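You operate a simulated robot arm through the tools that you are given. There is no shell and no other tool. Be economical: measure what you need, move in short steps, check, and stop when the job is done.

Carry out the task below with a simulated two-armed robot. There is one attempt and no reset: what you move stays moved.

## Task
Stop the flywheel and fit the red brake pad under the cover flap.
Fine: worn pad on the box, flap shut. Set down upright: worn brake pad. Where these are worked on the way, their far stop is far enough and under half their travel is too little: cover flap.
Where things are to end (x, y in the base frame): worn brake pad within 80 mm of [90, -2240].
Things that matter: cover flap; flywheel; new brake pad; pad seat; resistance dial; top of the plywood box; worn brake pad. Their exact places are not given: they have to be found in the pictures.

It is judged by the outcome, as a careful person would: the job done as asked, and still so three seconds after it is handed in. It fails if anything else is knocked over, pushed out of place, dropped, spilled or broken. Lids that push on must go on centred and level and be pressed home; caps that screw on are set level and turned clockwise until they are tight.

## Robot
Two 7-joint arms with two-finger parallel grippers on one trunk, on a base that drives. Base frame: it is fixed to the floor where the robot stands at the start and does not move with it; the origin is under the middle of the robot, x ahead of it, y to its left, z up. Lengths are in mm, angles in degrees, forces in N, time in s.
The left shoulder is at the start at [50, 187, 1035], the right one opposite. With the tool pointing down near the work surface each hand reaches from about 100 to 600 mm from the robot's upright axis, wherever it stands, measured 20 degrees to its own side. Places, roughly: cover flap [800, 100, 600]; flywheel [800, 100, 500]; new brake pad [250, -2000, 750]; pad seat [800, 100, 500]; resistance dial [500, 0, 800]; top of the plywood box [200, -2300, 600]. Payload 3.43 kg a hand.
The TCP of each hand is the grasp point between the finger pads, 30 mm short of the fingertips. In the tool frame z runs along the fingers and y along their closing line. The gripper opens to 94 mm. The fingers are 28 mm wide and 10 mm thick; the gripper's body (50 by 96 mm) begins 55 mm behind the TCP.
Orientation is told as [roll, pitch, yaw] about the base's x, y, z axes, in that order, counted from this pose: with the fingers straight down and closing along the base's y, the tool's x points along the base's -x, its y along +y and its z along -z.

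## Interface
- The arms move only by the tool drive_tool. It takes "left_commands", "right_commands" or both (then of equal length, played together; a hand with none holds still); each is a list of rows, each a list of 6 numbers: the shift along the tool's x, y, z in units of 150 mm (1.0 is 150 mm), then the turn, a rotation vector about the tool's x, y, z in units of 60 degrees (1.0 is 60 degrees). In form: [[tx, ty, tz, wx, wy, wz], ...]. A call has 1 to 10 rows; each row is the pose to reach, as a shift and turn from the pose commanded when the call began, along the tool's axes at that moment. "left_fingers" and "right_fingers" are, for a hand that has rows, the gripper command, from -1 (fully open) to 1 (shut), values between in proportion, set as the call begins (left out, the last holds). A call with a number of a shift or a turn outside -1 to 1 is refused whole. Each row takes 0.2 s and may step no farther than 50 mm and 8.6 degrees from the row before; otherwise, or with a gripper value out of range, the whole call is refused. A pose out of reach is approached as far as the arm can. The call stops where the force on the tool passes 40 N (or 10 N more than at its start, if that is more) or the arm is blocked; 0.2 s more then pass. Each finger travels about 153 mm/s and halts on what it meets, pressing with about 27 N; the grip force reading is that of the motor and also rises with nothing between the fingers. The clock runs only during rows and for 0.2 s after the last one: add rows that repeat a pose to give the fingers time. It gives the time, the measured TCP pose, the force on the tool (base axes), the opening and the grip force at its end, in the units of the frame above (readings bear some noise), with the torque about the TCP (base axes, N m) and any sound that the robot's microphone picked up.
- Cameras (640 x 400 px; columns grow to the right, rows downward): "scene" is now at [139.4, 13.5, 1210]; the picture's right is [0.15, -0.99, 0.00], its down [-0.50, -0.07, -0.86] and it looks along [0.85, 0.13, -0.51] (base axes); focal length 251 px, centre (320, 200). "left" rides on the left gripper at [76, -14, -103] in its tool frame; the picture's right is [0.18, 0.98, 0.00], its down [-0.75, 0.14, -0.64] and it looks along [-0.63, 0.12, 0.77] (tool axes); focal length 243 px, centre (320, 200). "right" rides on the right gripper at [76, 14, -103] in its tool frame; the picture's right is [-0.18, 0.98, 0.00], its down [-0.75, -0.14, -0.64] and it looks along [-0.63, -0.12, 0.77] (tool axes); focal length 243 px, centre (320, 200).
- snapshot(camera): a new picture of that camera. The clock stands still meanwhile.
- raise_lower(by): slides the trunk up (or, below 0, down) by that many mm; the arms and the scene camera ride with it, the base frame stays. It gives what a move gives, with no picture.
- roll_base(legs): drives the robot by 1 to 6 legs, each [ahead, left, turn to the left] in mm, mm and degrees, along the robot's own axes; the way and the turn of a leg run together, so that a leg with both is an arc; at most 1500 mm and 180 degrees a leg. The arms and the cameras ride along, it lands a little off, and it stops where it bumps. It gives what a move gives.
- pan_tilt(pan, tilt): turns the head with the scene camera to pan (to the left, within 80 degrees either way) and tilt (down, from -29 to 69), counted from straight ahead of the robot. It gives what a move gives.
- measure_at(camera, pixels): for up to 12 pixels [column, row] of the newest picture of that camera ("zoom" is the newest enlarged one), the place [x, y, z] in the base frame of the surface seen there, good to about 2 mm, but the place of the scene camera against the robot may be out by one fixed shift of up to 12 mm in any direction. The clock stands still meanwhile.
- close_up(camera, box): a new picture of the part [left, top, right, bottom] of that camera's present view, enlarged. The clock stands still meanwhile.
- close_job(): hands the job in; it is judged then, once.

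Keep the steps short. Do not move on a guess: measure, check each grasp and each placing, and mend mistakes. In all there are 80 turns and 62 pictures (those below and enlarged ones count). Leave the grippers open and the arms clear of the work at the hand-in unless told otherwise, and finish with a single line.

The tools are called after ">>>" as a command line: name --argument value ..., lists and objects as JSON in quotes. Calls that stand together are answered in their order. drive_tool: Moves the arms, as the interface text tells. Its arguments: {"type":"object","properties":{"left_commands":{"type":"array"},"left_fingers":{"type":"number"},"right_commands":{"type":"array"},"right_fingers":{"type":"number"}},"required":[]} The other tools are called the same way: raise_lower (by) slides the trunk up or down; roll_base (legs) drives the base; pan_tilt (pan, tilt) turns the head that bears the scene camera; snapshot (camera) takes a picture; measure_at (camera, pixels) gives the place of the surface under pixels of a picture; close_up (camera, box) takes an enlarged picture of a part of a camera's view; close_job () hands the job in.

At the start:

```text
clock: 0.0
left_ee_pos: [358.7, 184.5, 1043.1]
left_ee_rot: [-0.1, 0.1, 0.1]
left_ft_force: [0.1, 0.2, -0.2]
left_ft_torque: [0.01, 0.04, 0.02]
left_finger_gap: 94.0
left_grip_force: 0.0
right_ee_pos: [457.5, -86.6, 1054.7]
right_ee_rot: [0.0, 0.1, 0.0]
right_ft_force: [0.0, 0.7, 0.8]
right_ft_torque: [-0.01, -0.01, -0.01]
right_finger_gap: 94.1
right_grip_force: 0.0
trunk travel left (down, up): [-250.0, 182.0]
robot x, y, heading: [-0.3, -2.2, -0.1]
head pan, tilt: [8.4, 30.4]
```

scene: 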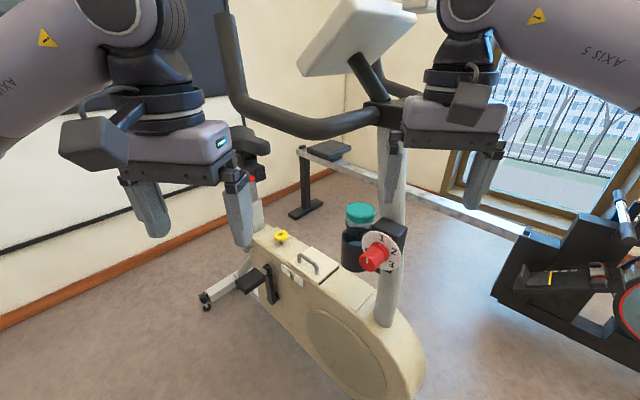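
right: 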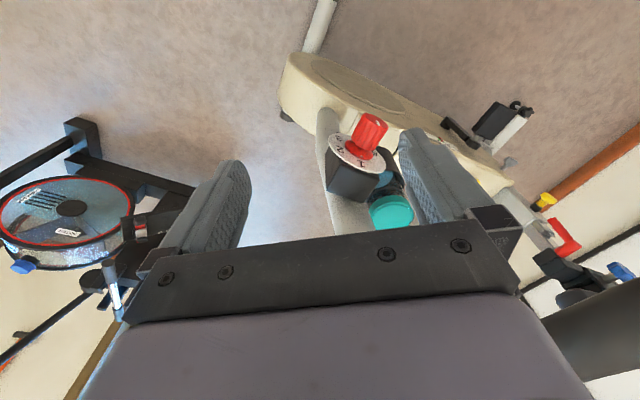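
left: 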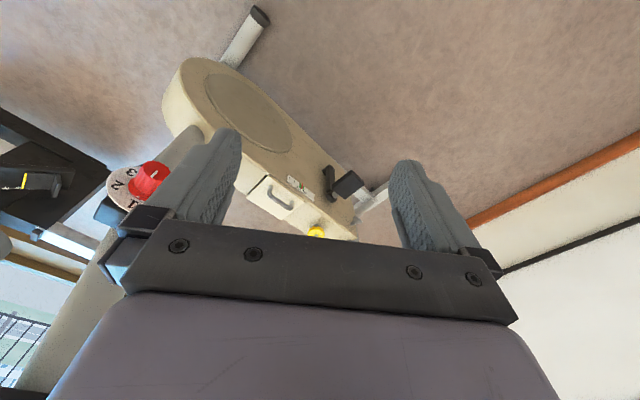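

I see an exercise bike with a red dial at about (375,255) and a flap with a handle at about (308,262). I'll take close-ups of both.

>>> close_up --camera "scene" --box '[220, 200, 430, 331]'

>>> measure_at --camera "scene" --pixels '[[372, 259], [385, 240], [308, 258], [281, 236], [300, 275], [335, 262], [318, 285], [283, 258], [355, 340], [311, 247], [388, 310], [272, 290]]'

```text
3.05 times, centred on (325, 266) of scene
```

zoom: 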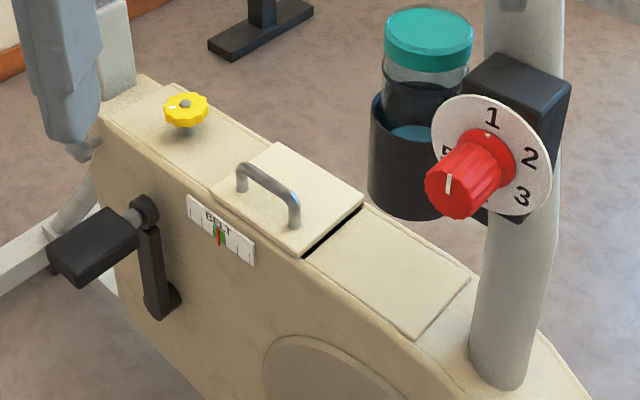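

```text
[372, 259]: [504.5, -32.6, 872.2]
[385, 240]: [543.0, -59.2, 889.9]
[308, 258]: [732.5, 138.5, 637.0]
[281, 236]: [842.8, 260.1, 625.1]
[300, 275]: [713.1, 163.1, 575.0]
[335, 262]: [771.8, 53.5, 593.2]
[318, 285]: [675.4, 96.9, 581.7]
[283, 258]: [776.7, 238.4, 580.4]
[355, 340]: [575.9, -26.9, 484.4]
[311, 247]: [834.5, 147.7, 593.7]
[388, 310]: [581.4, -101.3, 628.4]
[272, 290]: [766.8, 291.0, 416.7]
```

Now a closer look at the dial, and at the flap from the left hand camera.

>>> close_up --camera "scene" --box '[350, 220, 414, 260]'

>>> close_up --camera "left" --box '[160, 60, 400, 210]'

>>> close_up --camera "right" --box '[310, 90, 430, 165]'

```text
10.00 times, centred on (382, 240) of scene
```

zoom: 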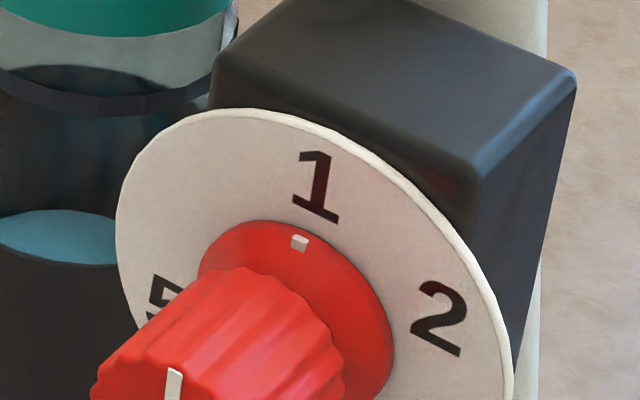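

```text
2.67 times, centred on (280, 135) of left
```

zoom: 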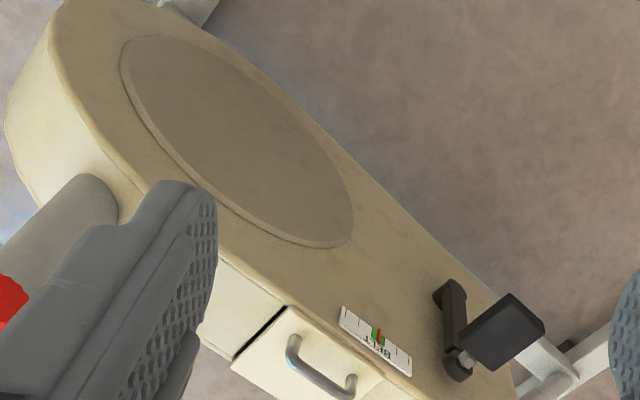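

```text
5.33 times, centred on (370, 128) of right
```

zoom: 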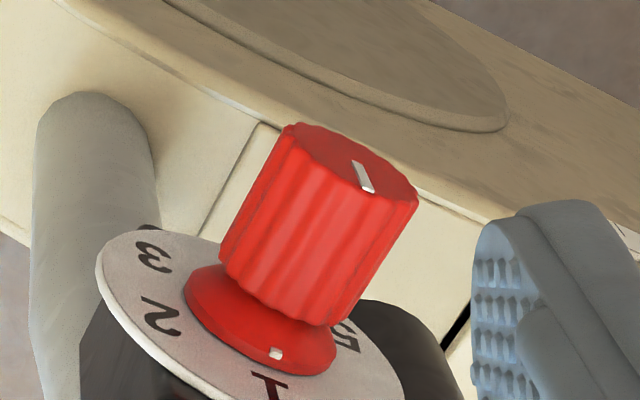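

I'll use the right camera's zoom to measure the knob and disc and work out the dial axis.

>>> measure_at --camera "zoom" --pixels '[[105, 270], [150, 238], [200, 355], [380, 375], [165, 320], [300, 140], [360, 178], [400, 195], [320, 165], [330, 260], [270, 240], [276, 353]]'

>>> close_up --camera "scene" --box '[270, 235, 366, 295]'

>>> measure_at --camera "scene" --pixels '[[248, 60], [285, 115], [370, 120], [235, 60], [390, 110], [255, 140], [250, 180], [395, 160]]'

```text
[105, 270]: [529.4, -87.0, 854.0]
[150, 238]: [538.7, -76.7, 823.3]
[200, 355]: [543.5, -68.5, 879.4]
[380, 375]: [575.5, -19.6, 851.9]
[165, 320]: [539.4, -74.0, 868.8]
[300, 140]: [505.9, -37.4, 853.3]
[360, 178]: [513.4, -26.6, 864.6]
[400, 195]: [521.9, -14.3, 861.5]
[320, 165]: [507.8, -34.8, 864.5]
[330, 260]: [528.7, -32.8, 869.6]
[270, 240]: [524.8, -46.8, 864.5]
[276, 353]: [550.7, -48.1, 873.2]
```

```text
6.67 times, centred on (318, 265) of scene
```

zoom: 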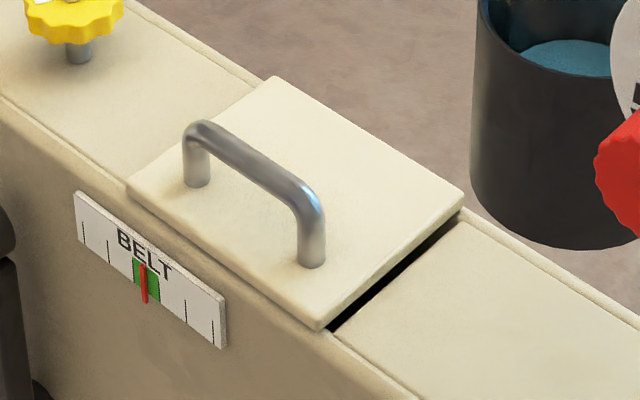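

```text
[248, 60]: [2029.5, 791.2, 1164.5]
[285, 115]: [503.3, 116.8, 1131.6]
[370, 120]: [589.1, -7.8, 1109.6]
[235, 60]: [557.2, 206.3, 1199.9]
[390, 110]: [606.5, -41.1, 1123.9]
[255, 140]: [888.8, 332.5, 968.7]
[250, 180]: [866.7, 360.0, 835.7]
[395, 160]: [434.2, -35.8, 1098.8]
```

Dial axis is horizontal along about (-0.83, 0.56, 0). Next I'll measure the flap and handle in the newest zoom.

>>> measure_at --camera "zoom" --pixels '[[272, 85], [455, 195], [318, 318], [135, 185], [200, 135], [305, 195], [197, 183], [312, 262], [370, 190], [405, 290], [80, 80], [390, 280]]'

>>> pan_tilt --pan -80 --tilt 25

>>> snapshot --camera "scene"

```text
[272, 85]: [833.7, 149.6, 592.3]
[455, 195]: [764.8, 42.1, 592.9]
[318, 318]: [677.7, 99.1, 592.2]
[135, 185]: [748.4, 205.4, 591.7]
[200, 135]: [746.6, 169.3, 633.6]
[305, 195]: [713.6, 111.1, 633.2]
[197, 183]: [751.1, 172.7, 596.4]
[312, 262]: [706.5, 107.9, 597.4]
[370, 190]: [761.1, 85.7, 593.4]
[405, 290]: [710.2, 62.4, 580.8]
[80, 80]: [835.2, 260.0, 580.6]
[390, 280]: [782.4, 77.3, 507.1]
```

```text
clock: 1.6
left_ee_pos: [357.7, 184.8, 1042.4]
left_ee_rot: [-0.1, 0.0, 0.2]
left_ft_force: [0.9, 0.4, 0.4]
left_ft_torque: [0.02, 0.01, 0.0]
left_finger_gap: 93.9
left_grip_force: 0.1
right_ee_pos: [456.7, -88.2, 1054.8]
right_ee_rot: [0.0, 0.0, 0.0]
right_ft_force: [-0.6, -0.1, 0.0]
right_ft_torque: [0.03, -0.04, 0.0]
right_finger_gap: 94.1
right_grip_force: 0.0
trunk travel left (down, up): [-250.0, 182.0]
robot x, y, heading: [1.2, 0.7, 0.2]
head pan, tilt: [-80.0, 25.0]
```

```text
53 pictures are left
```

scene: 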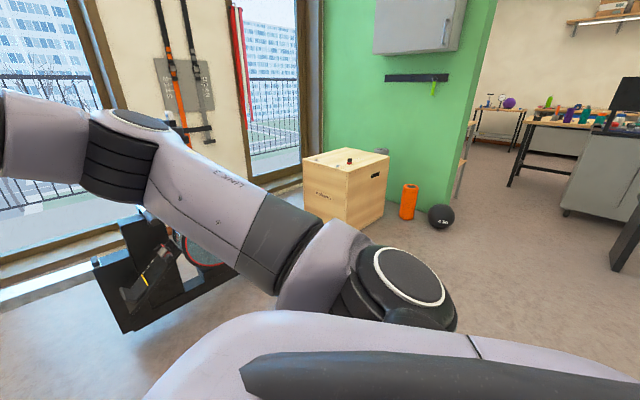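

Now I'll zoom in on the plywood box and the green wall with its rack.

>>> close_up --camera "scene" --box '[290, 50, 466, 160]'

>>> close_up --camera "scene" --box '[296, 135, 408, 205]'

>>> measure_at --camera "zoom" --pixels '[[300, 135], [345, 145], [50, 130], [270, 90], [510, 110], [330, 220], [470, 235]]'

>>> measure_at --camera "scene" --pixels '[[435, 90], [415, 79], [349, 158], [407, 190]]'

```text
3.64 times, centred on (378, 105) of scene
```

zoom: 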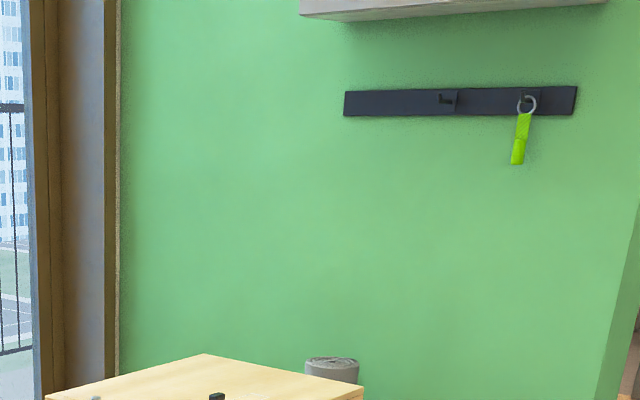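

```text
5.71 times, centred on (352, 170) of scene
```

zoom: 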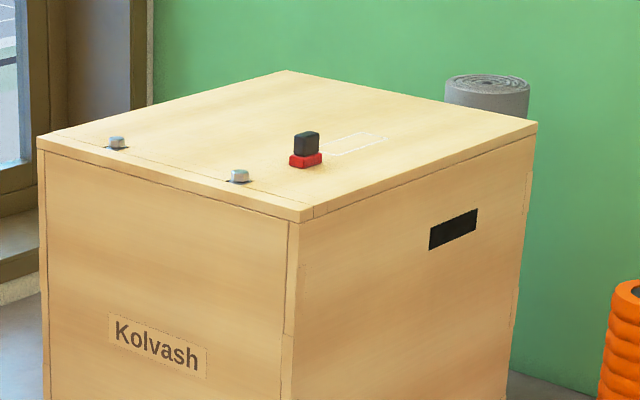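

```text
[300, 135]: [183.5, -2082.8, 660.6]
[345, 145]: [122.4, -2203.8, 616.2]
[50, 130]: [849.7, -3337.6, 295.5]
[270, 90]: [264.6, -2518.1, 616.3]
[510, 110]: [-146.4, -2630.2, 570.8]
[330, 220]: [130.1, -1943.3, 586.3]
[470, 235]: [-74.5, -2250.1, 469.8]
```

```text
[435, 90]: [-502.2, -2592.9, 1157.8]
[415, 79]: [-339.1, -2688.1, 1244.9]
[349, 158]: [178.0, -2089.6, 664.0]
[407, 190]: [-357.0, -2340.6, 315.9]
```

The new pad (red base, black block) sits on the box at about (183,-2083), next to a drawn outline. The dial comes first. I'll pull both hands back, lower the trunk, then drive around to face the dial squarely.

>>> drive_tool --right_commands '[[0.25, 0, 0, 0, 0, 0], [0.5, 0, 0, 0, 0, 0], [0.75, 0, 0, 0, 0, 0], [1, 0, 0, 0, 0, 0]]' --left_commands '[[0.15, 0, 0, 0, 0, 0], [0.3, 0, 0, 0, 0, 0], [0.45, 0, 0, 0, 0, 0], [0.6, 0, 0, 0, 0, 0]]'

>>> raise_lower --by -150

>>> roll_base --legs '[[0, 350, 0], [165, 0, 0], [0, 0, -34]]'

>>> pan_tilt --pan 0 --tilt 25

>>> snapshot --camera "scene"

```text
clock: 2.6
left_ee_pos: [268.8, 184.6, 1044.1]
left_ee_rot: [-0.1, -0.1, 0.2]
left_ft_force: [0.1, -0.8, 0.0]
left_ft_torque: [0.01, 0.01, 0.01]
left_finger_gap: 94.2
left_grip_force: 0.0
right_ee_pos: [302.8, -89.4, 1053.5]
right_ee_rot: [0.0, 0.1, -0.1]
right_ft_force: [0.6, -0.1, 0.2]
right_ft_torque: [-0.01, 0.0, -0.02]
right_finger_gap: 93.7
right_grip_force: 0.1
trunk travel left (down, up): [-250.0, 182.0]
robot x, y, heading: [-1.6, -1.0, 0.1]
head pan, tilt: [-80.0, 25.0]
```

```text
clock: 4.4
left_ee_pos: [269.5, 183.5, 892.6]
left_ee_rot: [0.0, 0.0, 0.1]
left_ft_force: [-0.1, 0.0, 0.7]
left_ft_torque: [0.02, 0.0, -0.01]
left_finger_gap: 94.1
left_grip_force: 0.0
right_ee_pos: [304.0, -88.6, 903.9]
right_ee_rot: [-0.1, -0.1, 0.0]
right_ft_force: [-0.2, 0.4, 0.8]
right_ft_torque: [0.0, 0.01, -0.01]
right_finger_gap: 94.0
right_grip_force: 0.0
trunk travel left (down, up): [-100.0, 332.0]
robot x, y, heading: [-1.7, 0.8, 0.1]
head pan, tilt: [-80.0, 25.0]
```

```text
clock: 10.6
left_ee_pos: [491.4, 342.6, 892.6]
left_ee_rot: [-0.1, -0.1, -34.4]
left_ft_force: [0.5, 1.0, -1.0]
left_ft_torque: [-0.02, 0.0, 0.0]
left_finger_gap: 93.9
left_grip_force: 0.0
right_ee_pos: [364.7, 97.3, 904.9]
right_ee_rot: [0.0, 0.0, -34.5]
right_ft_force: [-0.2, -0.5, -0.3]
right_ft_torque: [0.0, -0.04, -0.02]
right_finger_gap: 93.8
right_grip_force: 0.0
trunk travel left (down, up): [-100.0, 332.0]
robot x, y, heading: [165.3, 343.2, -34.5]
head pan, tilt: [-80.0, 25.0]
```

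```text
clock: 12.2
left_ee_pos: [489.0, 343.1, 892.5]
left_ee_rot: [-0.1, 0.0, -34.4]
left_ft_force: [-0.5, 0.7, -1.0]
left_ft_torque: [0.01, 0.0, 0.02]
left_finger_gap: 94.2
left_grip_force: 0.0
right_ee_pos: [364.8, 98.0, 905.4]
right_ee_rot: [0.1, 0.0, -34.4]
right_ft_force: [-0.2, -0.2, 0.5]
right_ft_torque: [-0.03, 0.0, -0.01]
right_finger_gap: 93.8
right_grip_force: 0.0
trunk travel left (down, up): [-100.0, 332.0]
robot x, y, heading: [163.2, 341.9, -34.1]
head pan, tilt: [0.0, 25.0]
```

```text
50 pictures are left
```

scene: 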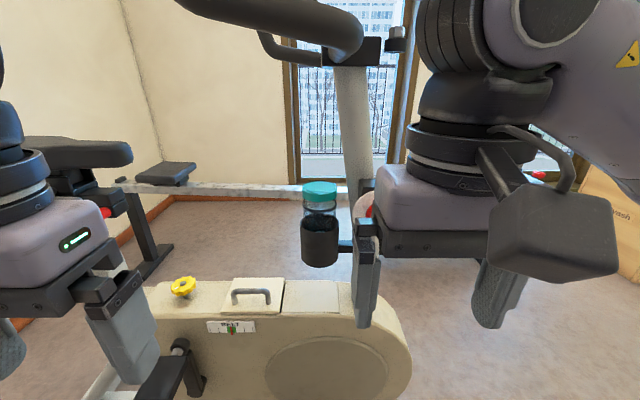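

I'll rotate the right hand to point horizontally at the dial while moving it slightly forward, still well short of the knob.

>>> drive_tool --right_commands '[[-0.03, 0, 0, 0, -0.142, 0], [-0.06, 0, 0, 0, -0.284, 0], [-0.09, 0, 0, 0, -0.426, 0], [-0.12, 0, 0, 0, -0.568, 0], [-0.15, 0, 0, 0, -0.71, 0], [-0.2, 0, 0, 0, -0.852, 0], [-0.25, 0, 0, 0, -0.99, 0]]'

>>> drive_tool --right_commands '[[0, 0, 0, 0, -0.128, 0], [0, 0, 0, 0, -0.255, 0], [0, 0, 0, 0, -0.383, 0], [0, 0, 0, 0, -0.51, 0]]'

>>> snapshot --camera "right"

>>> snapshot --camera "scene"

```text
clock: 13.8
left_ee_pos: [490.3, 343.2, 894.3]
left_ee_rot: [-0.1, 0.1, -34.4]
left_ft_force: [0.0, -0.3, -0.9]
left_ft_torque: [0.0, -0.02, 0.01]
left_finger_gap: 93.9
left_grip_force: 0.1
right_ee_pos: [395.4, 75.9, 904.2]
right_ee_rot: [0.1, -59.6, -34.7]
right_ft_force: [0.0, -0.4, 0.0]
right_ft_torque: [-0.04, 0.0, 0.03]
right_finger_gap: 93.9
right_grip_force: 0.1
trunk travel left (down, up): [-100.0, 332.0]
robot x, y, heading: [165.8, 344.0, -34.4]
head pan, tilt: [0.0, 25.0]
```

```text
clock: 14.8
left_ee_pos: [490.5, 342.5, 893.1]
left_ee_rot: [-0.1, 0.0, -34.4]
left_ft_force: [-0.8, 0.1, 0.3]
left_ft_torque: [0.01, -0.01, 0.0]
left_finger_gap: 94.0
left_grip_force: 0.0
right_ee_pos: [427.1, 77.2, 915.4]
right_ee_rot: [109.5, -87.9, -146.9]
right_ft_force: [0.0, -0.5, -0.3]
right_ft_torque: [0.0, -0.01, 0.01]
right_finger_gap: 93.8
right_grip_force: 0.0
right hand out of reach, approached as far as the arm can: row 2, 3, 4
trunk travel left (down, up): [-100.0, 332.0]
robot x, y, heading: [163.0, 340.3, -34.5]
head pan, tilt: [0.0, 25.0]
```

```text
49 pictures are left
```

right: 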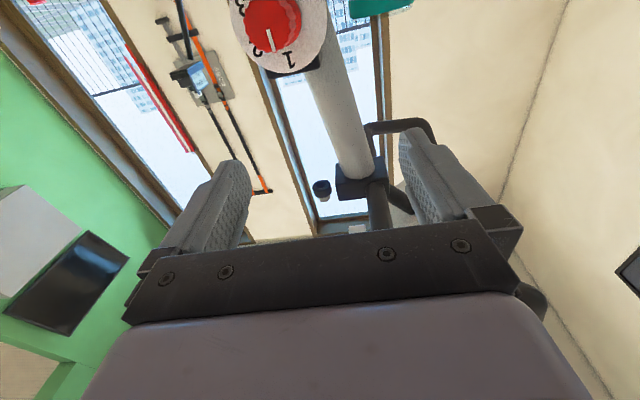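

```text
48 pictures are left
```

scene: 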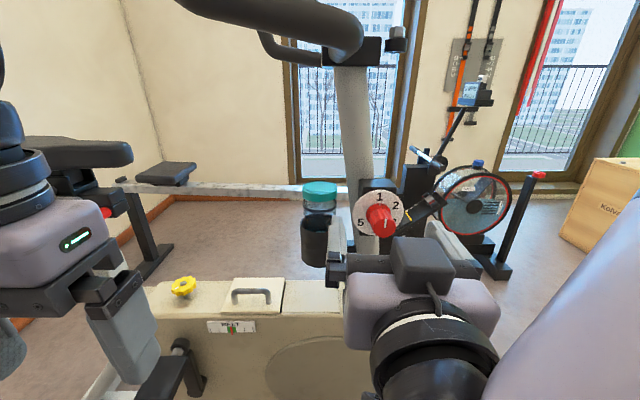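

The hand is nearly horizontal. Next: zoom on the dial to get its centre, its digits and any sign of motion.

>>> close_up --camera "scene" --box '[340, 180, 420, 230]'

>>> measure_at --camera "zoom" --pixels '[[190, 190], [290, 80], [135, 150], [500, 180], [330, 340], [340, 390], [260, 320], [360, 280]]'

>>> measure_at --camera "right" --pixels '[[268, 20], [274, 35], [250, 18], [297, 15], [318, 22], [290, 58], [240, 15]]'

```text
8.00 times, centred on (380, 205) of scene
```

zoom: 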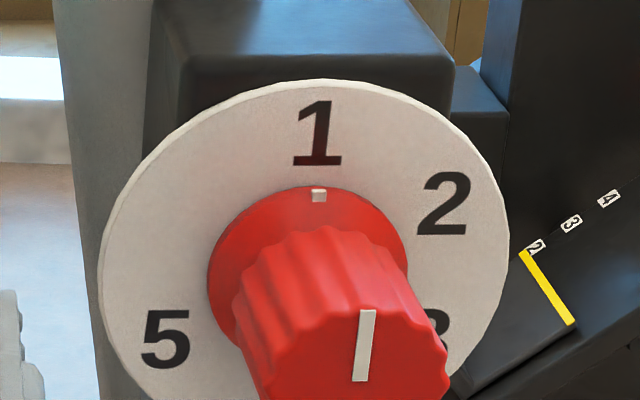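

```text
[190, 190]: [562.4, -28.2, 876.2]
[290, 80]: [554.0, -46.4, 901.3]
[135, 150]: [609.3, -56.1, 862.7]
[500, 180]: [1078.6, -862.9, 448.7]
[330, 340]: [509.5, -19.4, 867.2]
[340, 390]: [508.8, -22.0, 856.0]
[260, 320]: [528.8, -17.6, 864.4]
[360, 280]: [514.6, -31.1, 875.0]
```

```text
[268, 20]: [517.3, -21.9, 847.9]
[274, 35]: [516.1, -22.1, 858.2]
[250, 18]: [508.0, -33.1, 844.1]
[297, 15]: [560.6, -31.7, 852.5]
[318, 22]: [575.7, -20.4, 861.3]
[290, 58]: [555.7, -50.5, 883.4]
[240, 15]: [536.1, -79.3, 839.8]
```

The digits are 60° apart, so 1 to 5 is 240° clockwise. Knob face centre is about (515,-24,849). I'll go to a pre-grasp point about 60 mm short of it.

>>> drive_tool --right_commands '[[0.11, -0.057, 0.127, 0, 0, 0], [0.22, -0.114, 0.254, 0, 0, 0], [0.33, -0.17, 0.38, 0, 0, 0], [0.44, -0.227, 0.507, 0, 0, 0], [0.44, -0.227, 0.507, 0, 0, 0]]'

```text
clock: 16.0
left_ee_pos: [490.4, 343.0, 892.7]
left_ee_rot: [-0.2, 0.0, -34.4]
left_ft_force: [0.9, -0.3, 1.1]
left_ft_torque: [-0.02, 0.01, 0.0]
left_finger_gap: 94.0
left_grip_force: 0.0
right_ee_pos: [464.9, 15.1, 840.8]
right_ee_rot: [-33.4, -90.0, -1.1]
right_ft_force: [-0.1, 0.0, -0.6]
right_ft_torque: [0.01, -0.02, 0.0]
right_finger_gap: 94.0
right_grip_force: 0.0
trunk travel left (down, up): [-100.0, 332.0]
robot x, y, heading: [165.5, 352.2, -34.5]
head pan, tilt: [0.0, 25.0]
```

At pre-grasp and level. I'll wind the wrist back 120° before gripping, so the knob can be turned in one or two grips.

>>> drive_tool --right_commands '[[-0.01, 0, 0, 0, 0, -0.14], [-0.02, -0.01, 0, 0, 0, -0.28], [-0.03, -0.02, 0, 0, 0, -0.42], [-0.04, -0.028, 0, 0, 0, -0.56], [-0.054, -0.028, 0, 0, 0, -0.7], [-0.054, -0.028, 0, 0, 0, -0.84], [-0.054, -0.028, 0, 0, 0, -0.98]]'

>>> drive_tool --right_commands '[[0, 0, 0, 0, 0, -0.14], [0, 0, 0, 0, 0, -0.28], [0, 0, 0, 0, 0, -0.42], [0, 0, 0, 0, 0, -0.56], [0, 0, 0, 0, 0, -0.7], [0, 0, 0, 0, 0, -0.84], [0, 0, 0, 0, 0, -0.98]]'

>>> snapshot --camera "right"

```text
clock: 17.6
left_ee_pos: [490.2, 342.4, 892.2]
left_ee_rot: [-0.1, 0.0, -34.5]
left_ft_force: [0.2, -0.3, 0.3]
left_ft_torque: [0.02, 0.01, -0.04]
left_finger_gap: 94.0
left_grip_force: 0.1
right_ee_pos: [461.6, 13.3, 849.2]
right_ee_rot: [-90.0, -30.9, 55.4]
right_ft_force: [-1.0, -0.4, -0.4]
right_ft_torque: [-0.02, 0.03, 0.01]
right_finger_gap: 94.2
right_grip_force: 0.0
trunk travel left (down, up): [-100.0, 332.0]
robot x, y, heading: [167.8, 341.7, -34.6]
head pan, tilt: [0.0, 25.0]
```

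```text
clock: 19.2
left_ee_pos: [491.6, 343.8, 893.9]
left_ee_rot: [0.0, 0.0, -34.5]
left_ft_force: [0.5, 0.4, -0.6]
left_ft_torque: [-0.02, 0.02, -0.03]
left_finger_gap: 94.1
left_grip_force: 0.0
right_ee_pos: [458.9, 4.4, 850.5]
right_ee_rot: [-88.8, 24.6, 54.4]
right_ft_force: [0.3, -0.1, 0.0]
right_ft_torque: [0.0, 0.01, -0.02]
right_finger_gap: 94.2
right_grip_force: 0.0
trunk travel left (down, up): [-100.0, 332.0]
robot x, y, heading: [165.0, 341.5, -34.6]
head pan, tilt: [0.0, 25.0]
```

```text
46 pictures are left
```

right: 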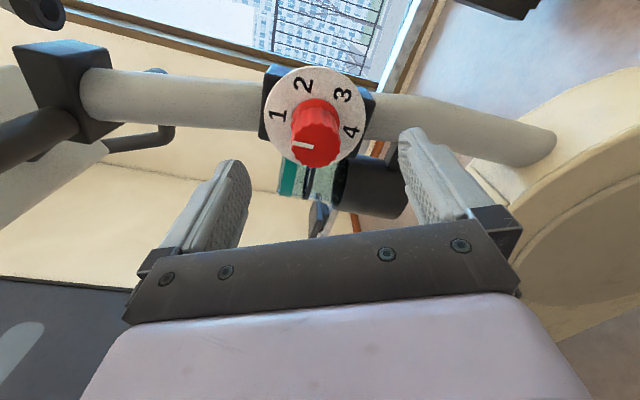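

The wrist took about 115° cleanly, and now the knob is in full view. I'll measure it.

>>> close_up --camera "right" --box '[256, 60, 384, 180]'

>>> measure_at --camera "right" --pixels '[[315, 150], [300, 150], [330, 150], [315, 140], [315, 160], [278, 118], [303, 84], [349, 132], [295, 145], [336, 148]]'

```text
3.33 times, centred on (320, 120) of right
```

zoom: 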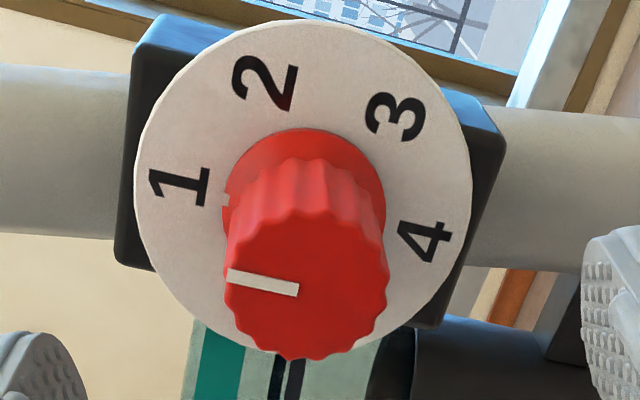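

```text
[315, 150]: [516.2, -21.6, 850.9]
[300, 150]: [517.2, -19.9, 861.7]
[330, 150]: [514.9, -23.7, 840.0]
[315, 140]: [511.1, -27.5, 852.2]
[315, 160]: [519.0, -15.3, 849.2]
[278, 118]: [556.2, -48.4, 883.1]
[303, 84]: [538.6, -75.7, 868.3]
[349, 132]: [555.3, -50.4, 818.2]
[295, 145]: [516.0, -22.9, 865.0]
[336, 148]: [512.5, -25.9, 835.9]
```

Knob centre is (514,-24,851), radius about 18 mm. I'll advance 69 mm with the small lateral correction.

>>> drive_tool --right_commands '[[-0.03, -0.018, 0.0, 0, 0, 0], [-0.057, -0.036, 0.12, 0, 0, 0], [-0.057, -0.036, 0.24, 0, 0, 0], [-0.057, -0.036, 0.35, 0, 0, 0], [-0.057, -0.036, 0.46, 0, 0, 0], [-0.057, -0.036, 0.46, 0, 0, 0]]'

>>> snapshot --camera "right"

```text
clock: 20.6
left_ee_pos: [491.5, 343.6, 892.7]
left_ee_rot: [-0.1, -0.1, -34.4]
left_ft_force: [-0.7, -0.8, -0.3]
left_ft_torque: [0.03, 0.02, 0.01]
left_finger_gap: 94.0
left_grip_force: 0.0
right_ee_pos: [525.1, -18.3, 848.6]
right_ee_rot: [-90.0, 27.6, 55.4]
right_ft_force: [-0.1, -0.3, 0.3]
right_ft_torque: [-0.01, -0.01, -0.01]
right_finger_gap: 94.0
right_grip_force: 0.0
trunk travel left (down, up): [-100.0, 332.0]
robot x, y, heading: [165.6, 342.1, -34.6]
head pan, tilt: [0.0, 25.0]
```

```text
44 pictures are left
```

right: 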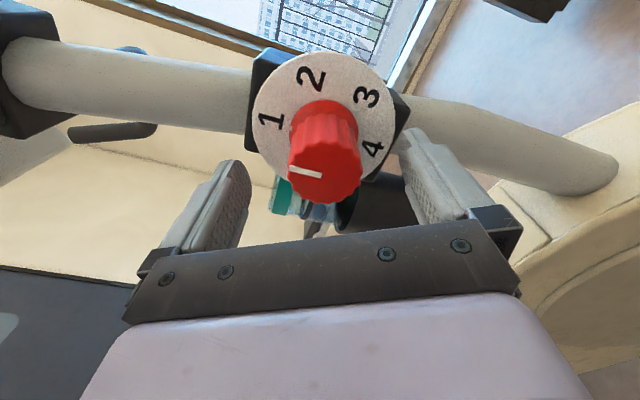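

I'm at n=-444, but u is 10 mm too high. I'll shift right 10 mm, then close gently.

>>> drive_tool --right_commands '[[0.033, 0.01, 0, 0, 0, 0], [0.066, 0.017, 0, 0, 0, 0], [0.066, 0.017, 0, 0, 0, 0]]'

>>> drive_tool --right_commands '[[0, 0, 0, 0, 0, 0], [0, 0, 0, 0, 0, 0], [0, 0, 0, 0, 0, 0], [0, 0, 0, 0, 0, 0]]' --right_fingers 1

```text
clock: 21.4
left_ee_pos: [490.4, 342.5, 893.2]
left_ee_rot: [-0.1, 0.0, -34.4]
left_ft_force: [-0.4, 0.4, -0.2]
left_ft_torque: [-0.01, -0.02, 0.0]
left_finger_gap: 94.2
left_grip_force: 0.1
right_ee_pos: [518.8, -26.8, 850.8]
right_ee_rot: [-89.9, 27.7, 55.5]
right_ft_force: [0.3, 0.2, -0.2]
right_ft_torque: [-0.02, 0.01, 0.02]
right_finger_gap: 93.8
right_grip_force: 0.0
trunk travel left (down, up): [-100.0, 332.0]
robot x, y, heading: [166.6, 339.9, -34.4]
head pan, tilt: [0.0, 25.0]
```

```text
clock: 22.4
left_ee_pos: [490.5, 341.0, 892.1]
left_ee_rot: [0.1, 0.0, -34.5]
left_ft_force: [-0.2, 0.5, 0.8]
left_ft_torque: [-0.04, -0.01, 0.0]
left_finger_gap: 93.9
left_grip_force: 0.0
right_ee_pos: [518.1, -27.3, 850.8]
right_ee_rot: [-89.8, 27.6, 55.5]
right_ft_force: [-4.3, -0.3, -10.9]
right_ft_torque: [-0.76, -1.13, -0.06]
right_finger_gap: 37.6
right_grip_force: 44.8
trunk travel left (down, up): [-100.0, 332.0]
robot x, y, heading: [163.6, 349.1, -34.7]
head pan, tilt: [0.0, 25.0]
```

Gripped: the gap is 37.6 mm, which matches the knob. Now I'll turn clockwise (+z) in 60° steps.

>>> drive_tool --right_commands '[[0, 0, 0, 0, 0, 0.14], [0, 0, 0, 0, 0, 0.28], [0, 0, 0, 0, 0, 0.42], [0, 0, 0, 0, 0, 0.56], [0, 0, 0, 0, 0, 0.7], [0, 0, 0, 0, 0, 0.84], [0, 0, 0, 0, 0, 0.98]]'

>>> drive_tool --right_commands '[[0, 0, 0, 0, 0, 0.14], [0, 0, 0, 0, 0, 0.28], [0, 0, 0, 0, 0, 0.42], [0, 0, 0, 0, 0, 0.56], [0, 0, 0, 0, 0, 0.7], [0, 0, 0, 0, 0, 0.84], [0, 0, 0, 0, 0, 0.98]]'

>>> snapshot --camera "right"

```text
clock: 24.0
left_ee_pos: [490.2, 342.2, 892.4]
left_ee_rot: [0.0, 0.0, -34.4]
left_ft_force: [0.4, 0.1, -0.3]
left_ft_torque: [0.01, -0.02, 0.0]
left_finger_gap: 94.0
left_grip_force: 0.0
right_ee_pos: [518.5, -28.1, 850.7]
right_ee_rot: [-89.5, -31.3, 55.1]
right_ft_force: [-12.0, 3.9, -24.4]
right_ft_torque: [-0.21, -0.33, -0.1]
right_finger_gap: 37.4
right_grip_force: 44.9
trunk travel left (down, up): [-100.0, 332.0]
robot x, y, heading: [164.7, 339.8, -34.5]
head pan, tilt: [0.0, 25.0]
```

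```text
clock: 25.6
left_ee_pos: [490.6, 342.3, 892.9]
left_ee_rot: [0.0, 0.1, -34.5]
left_ft_force: [0.3, 0.4, 0.4]
left_ft_torque: [-0.02, -0.02, 0.0]
left_finger_gap: 94.1
left_grip_force: 0.1
right_ee_pos: [517.6, -26.9, 849.6]
right_ee_rot: [29.8, -89.7, -64.2]
right_ft_force: [-9.5, 0.6, -16.5]
right_ft_torque: [0.64, 1.06, 1.56]
right_finger_gap: 37.4
right_grip_force: 44.7
trunk travel left (down, up): [-100.0, 332.0]
robot x, y, heading: [165.6, 342.8, -34.2]
head pan, tilt: [0.0, 25.0]
```

```text
43 pictures are left
```

right: 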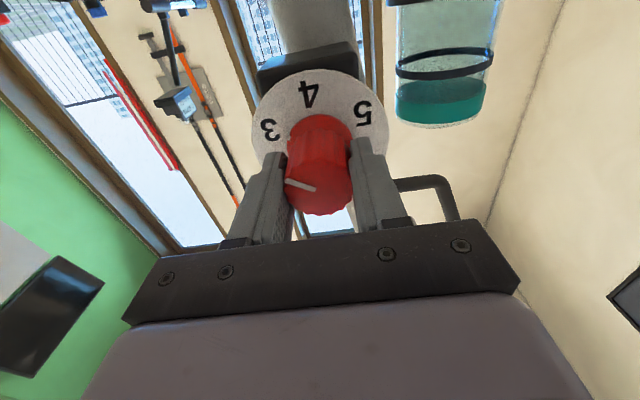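

The knob turned with the hand and the mark is now toward 3. Two more 60° steps.

>>> drive_tool --right_commands '[[0, 0, 0, 0, 0, 0.14], [0, 0, 0, 0, 0, 0.28], [0, 0, 0, 0, 0, 0.42], [0, 0, 0, 0, 0, 0.56], [0, 0, 0, 0, 0, 0.7], [0, 0, 0, 0, 0, 0.84], [0, 0, 0, 0, 0, 0.98]]'

>>> drive_tool --right_commands '[[0, 0, 0, 0, 0, 0.14], [0, 0, 0, 0, 0, 0.28], [0, 0, 0, 0, 0, 0.42], [0, 0, 0, 0, 0, 0.56], [0, 0, 0, 0, 0, 0.7], [0, 0, 0, 0, 0, 0.84], [0, 0, 0, 0, 0, 0.98]]'

>>> snapshot --camera "right"

```text
clock: 27.2
left_ee_pos: [491.3, 342.6, 892.7]
left_ee_rot: [0.1, 0.0, -34.3]
left_ft_force: [-0.3, -0.7, -0.3]
left_ft_torque: [0.01, -0.01, 0.02]
left_finger_gap: 94.0
left_grip_force: 0.1
right_ee_pos: [517.8, -27.0, 850.6]
right_ee_rot: [89.7, -31.1, -124.5]
right_ft_force: [-15.9, -4.1, -20.1]
right_ft_torque: [-0.22, -0.19, 1.44]
right_finger_gap: 37.5
right_grip_force: 44.7
trunk travel left (down, up): [-100.0, 332.0]
robot x, y, heading: [162.7, 342.3, -34.3]
head pan, tilt: [0.0, 25.0]
```

```text
clock: 28.8
left_ee_pos: [492.4, 341.8, 892.8]
left_ee_rot: [0.0, 0.1, -34.4]
left_ft_force: [-0.4, -0.3, 0.1]
left_ft_torque: [0.02, 0.02, -0.02]
left_finger_gap: 93.9
left_grip_force: 0.0
right_ee_pos: [518.1, -27.0, 851.0]
right_ee_rot: [89.6, 27.5, -124.8]
right_ft_force: [-10.7, 0.9, -24.1]
right_ft_torque: [-0.7, 0.26, -0.36]
right_finger_gap: 37.2
right_grip_force: 45.5
trunk travel left (down, up): [-100.0, 332.0]
robot x, y, heading: [167.4, 344.4, -34.5]
head pan, tilt: [0.0, 25.0]
```

```text
42 pictures are left
```

right: 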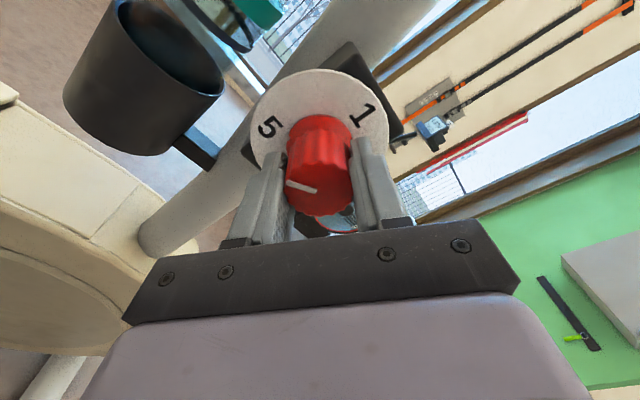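

The mark is close to 5 after about 235°. I'll turn 6° more and check for a stop.

>>> drive_tool --right_commands '[[0, 0, 0, 0, 0, 0.05], [0, 0, 0, 0, 0, 0.1], [0, 0, 0, 0, 0, 0.1]]'

>>> drive_tool --right_commands '[[0, 0, 0, 0, 0, 0], [0, 0, 0, 0, 0, 0], [0, 0, 0, 0, 0, 0], [0, 0, 0, 0, 0, 0]]' --right_fingers -1

>>> drive_tool --right_commands '[[0, 0, -0.2, 0, 0, 0], [0, 0, -0.4, 0, 0, 0], [0, 0, -0.6, 0, 0, 0], [0, 0, -0.8, 0, 0, 0], [0, 0, -0.9, 0, 0, 0]]'

>>> snapshot --camera "right"

```text
clock: 29.6
left_ee_pos: [490.8, 343.1, 892.3]
left_ee_rot: [0.0, 0.0, -34.4]
left_ft_force: [-0.2, 1.3, -0.5]
left_ft_torque: [-0.02, 0.02, 0.04]
left_finger_gap: 94.2
left_grip_force: 0.0
right_ee_pos: [519.5, -26.9, 850.8]
right_ee_rot: [89.5, 33.7, -124.7]
right_ft_force: [-3.3, 5.8, -23.7]
right_ft_torque: [-0.41, 0.22, -0.26]
right_finger_gap: 37.7
right_grip_force: 44.9
trunk travel left (down, up): [-100.0, 332.0]
robot x, y, heading: [162.4, 340.1, -34.5]
head pan, tilt: [0.0, 25.0]
```

```text
clock: 30.6
left_ee_pos: [490.7, 342.1, 892.7]
left_ee_rot: [-0.1, 0.0, -34.4]
left_ft_force: [-0.2, 0.3, 1.1]
left_ft_torque: [-0.01, 0.0, -0.03]
left_finger_gap: 94.1
left_grip_force: 0.1
right_ee_pos: [518.5, -25.6, 853.5]
right_ee_rot: [90.0, 33.6, -124.5]
right_ft_force: [-0.5, 0.2, 0.3]
right_ft_torque: [0.01, 0.01, 0.02]
right_finger_gap: 93.8
right_grip_force: 0.0
trunk travel left (down, up): [-100.0, 332.0]
robot x, y, heading: [166.9, 340.8, -34.2]
head pan, tilt: [0.0, 25.0]
```

```text
clock: 31.8
left_ee_pos: [490.4, 342.0, 892.9]
left_ee_rot: [-0.1, 0.0, -34.4]
left_ft_force: [0.1, -0.4, 0.2]
left_ft_torque: [0.0, -0.02, -0.02]
left_finger_gap: 94.0
left_grip_force: 0.1
right_ee_pos: [430.5, 51.2, 851.4]
right_ee_rot: [90.0, 33.5, -124.6]
right_ft_force: [-0.3, -0.5, -0.4]
right_ft_torque: [0.03, 0.0, -0.01]
right_finger_gap: 93.6
right_grip_force: 0.0
right hand out of reach, approached as far as the arm can: row 4, 5
trunk travel left (down, up): [-100.0, 332.0]
robot x, y, heading: [161.5, 346.7, -34.5]
head pan, tilt: [0.0, 25.0]
```

```text
41 pictures are left
```

right: 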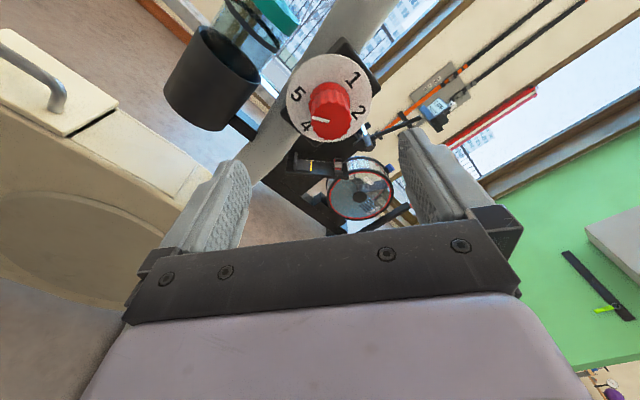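

Now I'll zoom in to read the dial's pointer.

>>> close_up --camera "right" --box '[270, 45, 390, 145]'

```text
4.00 times, centred on (330, 95) of right
```

zoom: 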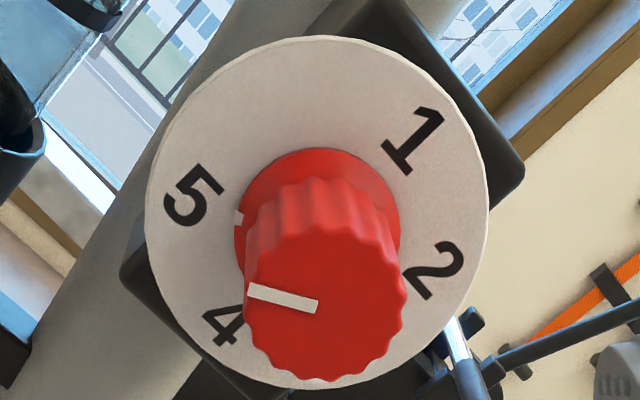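

The pointer is at 5. Next I'll unwind the right wrist and tuck that hand back pointing down, while the left hand turns 90° to close across the flap handle.

>>> drive_tool --right_commands '[[0, 0, 0, 0, 0, -0.14], [0, 0, 0, 0, 0, -0.28], [0, 0, 0, 0, 0, -0.42], [0, 0, 0, 0, 0, -0.56], [0, 0, 0, 0, 0, -0.7], [0, 0, 0, 0, 0, -0.84], [0, 0, 0, 0, 0, -0.98]]' --left_commands '[[0, 0, 0, 0, 0, 0.14], [0, 0, 0, 0, 0, 0.28], [0, 0, 0, 0, 0, 0.42], [0, 0, 0, 0, 0, 0.56], [0, 0, 0, 0, 0, 0.7], [0, 0, 0, 0, 0, 0.84], [0, 0, 0, 0, 0, 0.98]]'

>>> drive_tool --right_commands '[[0, 0, 0, 0, 0, -0.14], [0, 0, 0, 0, 0, -0.28], [0, 0, 0, 0, 0, -0.42], [0, 0, 0, 0, 0, -0.56], [0, 0, 0, 0, 0, -0.7], [0, 0, 0, 0, 0, -0.84], [0, 0, 0, 0, 0, -0.98]]' --left_commands '[[0, 0, 0, 0, 0, 0.13], [0, 0, 0, 0, 0, 0.26], [0, 0, 0, 0, 0, 0.39], [0, 0, 0, 0, 0, 0.52], [0, 0, 0, 0, 0, 0.52], [0, 0, 0, 0, 0, 0.52], [0, 0, 0, 0, 0, 0.52]]'

>>> drive_tool --right_commands '[[0, 0, -0.08, 0, 0.14, 0], [0, 0, -0.16, 0, 0.28, 0], [0, 0, -0.24, 0, 0.42, 0], [0, 0, -0.32, 0, 0.56, 0], [0, 0, -0.4, 0, 0.7, 0], [0, 0, -0.48, 0, 0.84, 0], [0, 0, -0.56, 0, 0.98, 0]]'

>>> drive_tool --right_commands '[[0, 0, 0, 0, 0.14, 0], [0, 0, 0, 0, 0.28, 0], [0, 0, 0, 0, 0.42, 0], [0, 0, 0, 0, 0.52, 0]]'

>>> snapshot --camera "scene"

```text
clock: 33.4
left_ee_pos: [490.5, 344.5, 893.1]
left_ee_rot: [0.0, 0.0, -93.4]
left_ft_force: [0.5, -0.1, -0.1]
left_ft_torque: [-0.01, 0.04, -0.02]
left_finger_gap: 94.1
left_grip_force: 0.1
right_ee_pos: [431.8, 53.3, 849.5]
right_ee_rot: [90.1, -25.3, -124.6]
right_ft_force: [0.1, 0.3, -0.4]
right_ft_torque: [0.0, -0.01, 0.0]
right_finger_gap: 93.8
right_grip_force: 0.1
trunk travel left (down, up): [-100.0, 332.0]
robot x, y, heading: [164.7, 341.6, -34.1]
head pan, tilt: [0.0, 25.0]
```

```text
clock: 35.0
left_ee_pos: [478.9, 341.8, 890.1]
left_ee_rot: [0.0, -0.1, -124.3]
left_ft_force: [0.2, 0.2, 0.1]
left_ft_torque: [-0.06, 0.0, 0.04]
left_finger_gap: 93.9
left_grip_force: 0.0
left hand out of reach, approached as far as the arm can: row 4, 5, 6, 7
right_ee_pos: [431.3, 52.7, 849.7]
right_ee_rot: [89.9, -84.2, -124.5]
right_ft_force: [-0.8, 0.1, 1.1]
right_ft_torque: [-0.01, 0.0, -0.02]
right_finger_gap: 94.1
right_grip_force: 0.1
trunk travel left (down, up): [-100.0, 332.0]
robot x, y, heading: [167.8, 341.2, -34.6]
head pan, tilt: [0.0, 25.0]
```

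```text
clock: 36.6
left_ee_pos: [480.0, 342.4, 890.6]
left_ee_rot: [-0.1, -0.1, -124.4]
left_ft_force: [-0.3, -0.6, -0.1]
left_ft_torque: [0.02, 0.01, 0.01]
left_finger_gap: 94.2
left_grip_force: 0.0
right_ee_pos: [361.1, 100.9, 849.2]
right_ee_rot: [7.0, -30.9, -38.1]
right_ft_force: [-0.2, 0.8, 0.6]
right_ft_torque: [0.0, -0.06, -0.02]
right_finger_gap: 94.1
right_grip_force: 0.1
right hand out of reach, approached as far as the arm can: row 1, 2, 3, 4
trunk travel left (down, up): [-100.0, 332.0]
robot x, y, heading: [163.9, 342.8, -34.5]
head pan, tilt: [0.0, 25.0]
```

```text
clock: 37.6
left_ee_pos: [479.9, 342.1, 890.1]
left_ee_rot: [0.0, -0.1, -124.4]
left_ft_force: [-0.2, 0.6, -0.6]
left_ft_torque: [-0.02, 0.04, 0.0]
left_finger_gap: 94.1
left_grip_force: 0.1
right_ee_pos: [362.8, 99.6, 848.4]
right_ee_rot: [5.9, 0.1, -34.5]
right_ft_force: [0.3, 0.1, -0.2]
right_ft_torque: [0.01, -0.01, -0.03]
right_finger_gap: 94.0
right_grip_force: 0.0
trunk travel left (down, up): [-100.0, 332.0]
robot x, y, heading: [161.4, 343.0, -34.7]
head pan, tilt: [0.0, 25.0]
```

```text
39 pictures are left
```

scene: 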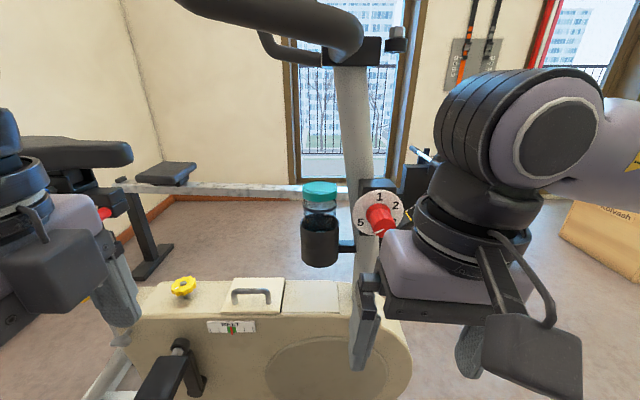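

The dial clearly reads 5. I'll pull the right hand back and down, away from the handlebar, then drive closer to the flap.

>>> drive_tool --right_commands '[[0.167, 0, 0.1, 0, 0, 0], [0.333, 0, 0.2, 0, 0, 0], [0.5, 0, 0.3, 0, 0, 0], [0.667, 0, 0.4, 0, 0, 0]]'

>>> roll_base --legs '[[0, 60, 0], [110, 0, 0]]'

>>> snapshot --camera "left"

```text
clock: 38.3
left_ee_pos: [479.6, 342.0, 890.8]
left_ee_rot: [0.0, -0.1, -124.4]
left_ft_force: [-0.1, -0.9, 0.0]
left_ft_torque: [0.0, 0.02, 0.04]
left_finger_gap: 94.0
left_grip_force: 0.1
right_ee_pos: [320.2, 132.6, 816.3]
right_ee_rot: [6.1, 0.0, -35.3]
right_ft_force: [6.6, -3.5, -3.2]
right_ft_torque: [0.27, 0.49, -0.03]
right_finger_gap: 94.1
right_grip_force: 0.0
trunk travel left (down, up): [-100.0, 332.0]
robot x, y, heading: [165.9, 345.1, -34.6]
head pan, tilt: [0.0, 25.0]
stopped in row 3 (right hand): the force on the tool passed its limit at 93 N (the readings are from after the stop); the commanded pose is now the measured one
```

```text
clock: 40.3
left_ee_pos: [605.0, 330.5, 890.7]
left_ee_rot: [-0.1, -0.1, -124.3]
left_ft_force: [0.0, 0.6, -0.1]
left_ft_torque: [0.02, 0.01, -0.01]
left_finger_gap: 94.2
left_grip_force: 0.0
right_ee_pos: [445.1, 120.5, 815.5]
right_ee_rot: [6.2, 0.0, -35.2]
right_ft_force: [18.3, -11.3, -1.1]
right_ft_torque: [1.33, 2.03, -0.05]
right_finger_gap: 93.6
right_grip_force: 0.0
trunk travel left (down, up): [-100.0, 332.0]
robot x, y, heading: [288.8, 329.0, -34.6]
head pan, tilt: [0.0, 25.0]
```

```text
38 pictures are left
```

left: 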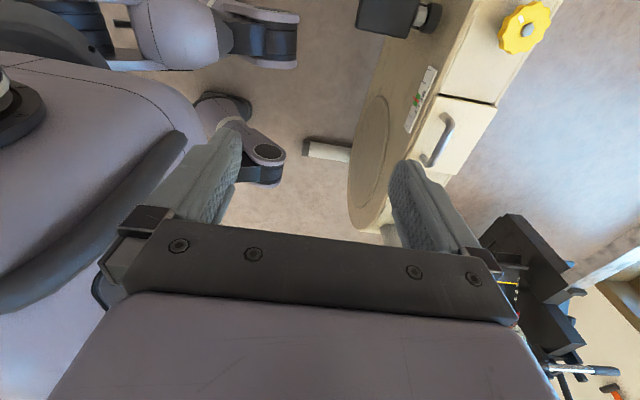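

The right hand brushed the robot's own trunk, so I'll ease it forward 20 mm. I'll also measure the handle through the left camera.

>>> drive_tool --right_commands '[[-0.08, 0, 0, 0, 0, 0], [-0.16, 0, 0, 0, 0, 0]]'

>>> close_up --camera "left" --box '[380, 80, 508, 180]'

```text
clock: 40.9
left_ee_pos: [605.9, 330.4, 890.9]
left_ee_rot: [0.1, -0.2, -124.4]
left_ft_force: [-0.4, -1.4, 0.1]
left_ft_torque: [-0.03, 0.01, 0.0]
left_finger_gap: 94.0
left_grip_force: 0.1
right_ee_pos: [465.6, 105.5, 816.8]
right_ee_rot: [6.1, -0.2, -35.3]
right_ft_force: [0.2, 0.5, 0.4]
right_ft_torque: [-0.01, -0.02, -0.02]
right_finger_gap: 94.0
right_grip_force: 0.1
trunk travel left (down, up): [-100.0, 332.0]
robot x, y, heading: [289.0, 331.3, -34.5]
head pan, tilt: [0.0, 25.0]
```

```text
4.00 times, centred on (444, 130) of left
```

zoom: 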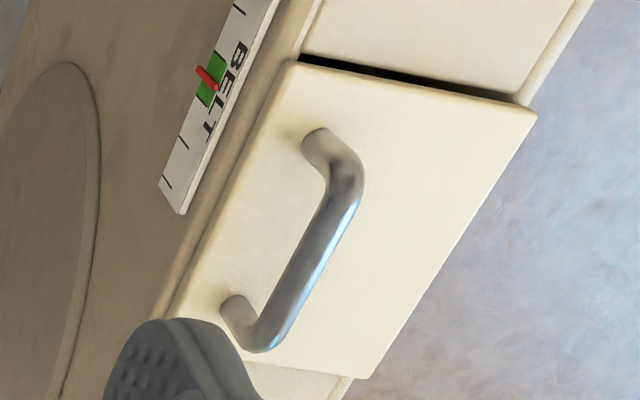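

>>> measure_at --camera "zoom" --pixels '[[310, 250], [345, 190], [320, 145], [265, 335], [235, 305], [295, 65], [530, 115], [350, 370], [180, 315], [420, 80], [290, 240], [330, 262]]'

```text
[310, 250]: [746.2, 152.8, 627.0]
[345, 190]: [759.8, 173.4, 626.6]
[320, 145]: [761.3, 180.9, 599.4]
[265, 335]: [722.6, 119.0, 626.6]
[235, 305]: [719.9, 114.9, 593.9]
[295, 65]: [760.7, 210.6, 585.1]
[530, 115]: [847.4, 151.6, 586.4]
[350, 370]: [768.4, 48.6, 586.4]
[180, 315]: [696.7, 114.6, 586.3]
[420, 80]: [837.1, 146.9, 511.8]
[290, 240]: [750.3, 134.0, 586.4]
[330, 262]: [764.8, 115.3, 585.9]
```

From the left camera the handle bar is at about (744,147,622) and runs along the bike; the flap top is at z=586. I'll move the left hand over the handle.

>>> drive_tool --left_commands '[[-0.1, 0.18, 0.18, 0, 0, 0], [-0.2, 0.36, 0.36, 0, 0, 0], [-0.3, 0.54, 0.54, 0, 0, 0], [-0.4, 0.72, 0.72, 0, 0, 0], [-0.493, 0.9, 0.9, 0, 0, 0]]'

>>> drive_tool --left_commands '[[0, 0.18, 0.15, 0, 0, 0], [0, 0.36, 0.31, 0, 0, 0], [0, 0.547, 0.467, 0, 0, 0], [0, 0.547, 0.467, 0, 0, 0]]'

>>> snapshot --camera "left"

```text
clock: 42.1
left_ee_pos: [605.7, 241.1, 798.3]
left_ee_rot: [0.0, 0.2, -124.2]
left_ft_force: [-0.6, -0.5, -0.9]
left_ft_torque: [-0.02, -0.01, -0.04]
left_finger_gap: 94.2
left_grip_force: 0.1
left hand out of reach, approached as far as the arm can: row 1, 2, 3, 4, 5
right_ee_pos: [465.4, 106.7, 816.8]
right_ee_rot: [6.2, 0.0, -35.1]
right_ft_force: [-0.5, -0.4, 0.3]
right_ft_torque: [0.02, 0.0, 0.02]
right_finger_gap: 94.2
right_grip_force: 0.1
trunk travel left (down, up): [-100.0, 332.0]
robot x, y, heading: [292.2, 330.6, -34.5]
head pan, tilt: [0.0, 25.0]
```

```text
clock: 43.1
left_ee_pos: [606.5, 239.5, 788.7]
left_ee_rot: [0.1, -0.2, -124.0]
left_ft_force: [-0.5, -0.4, -0.1]
left_ft_torque: [0.0, 0.01, 0.0]
left_finger_gap: 94.0
left_grip_force: 0.1
left hand out of reach, approached as far as the arm can: row 1, 2, 3, 4
right_ee_pos: [465.3, 107.9, 816.2]
right_ee_rot: [6.1, 0.0, -35.2]
right_ft_force: [0.7, -0.2, 0.3]
right_ft_torque: [0.01, 0.03, -0.02]
right_finger_gap: 93.9
right_grip_force: 0.1
trunk travel left (down, up): [-100.0, 332.0]
robot x, y, heading: [291.1, 326.3, -34.6]
head pan, tilt: [0.0, 25.0]
```

```text
36 pictures are left
```

left: 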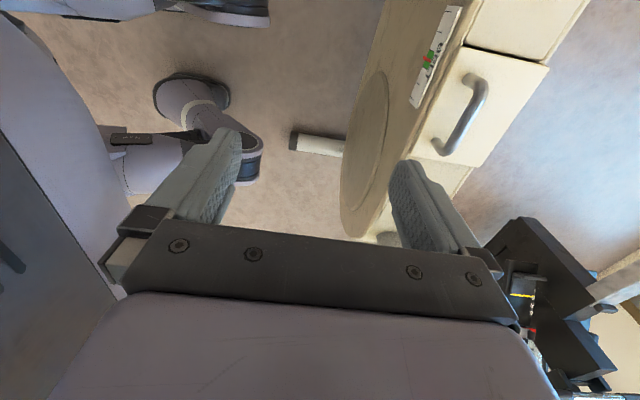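

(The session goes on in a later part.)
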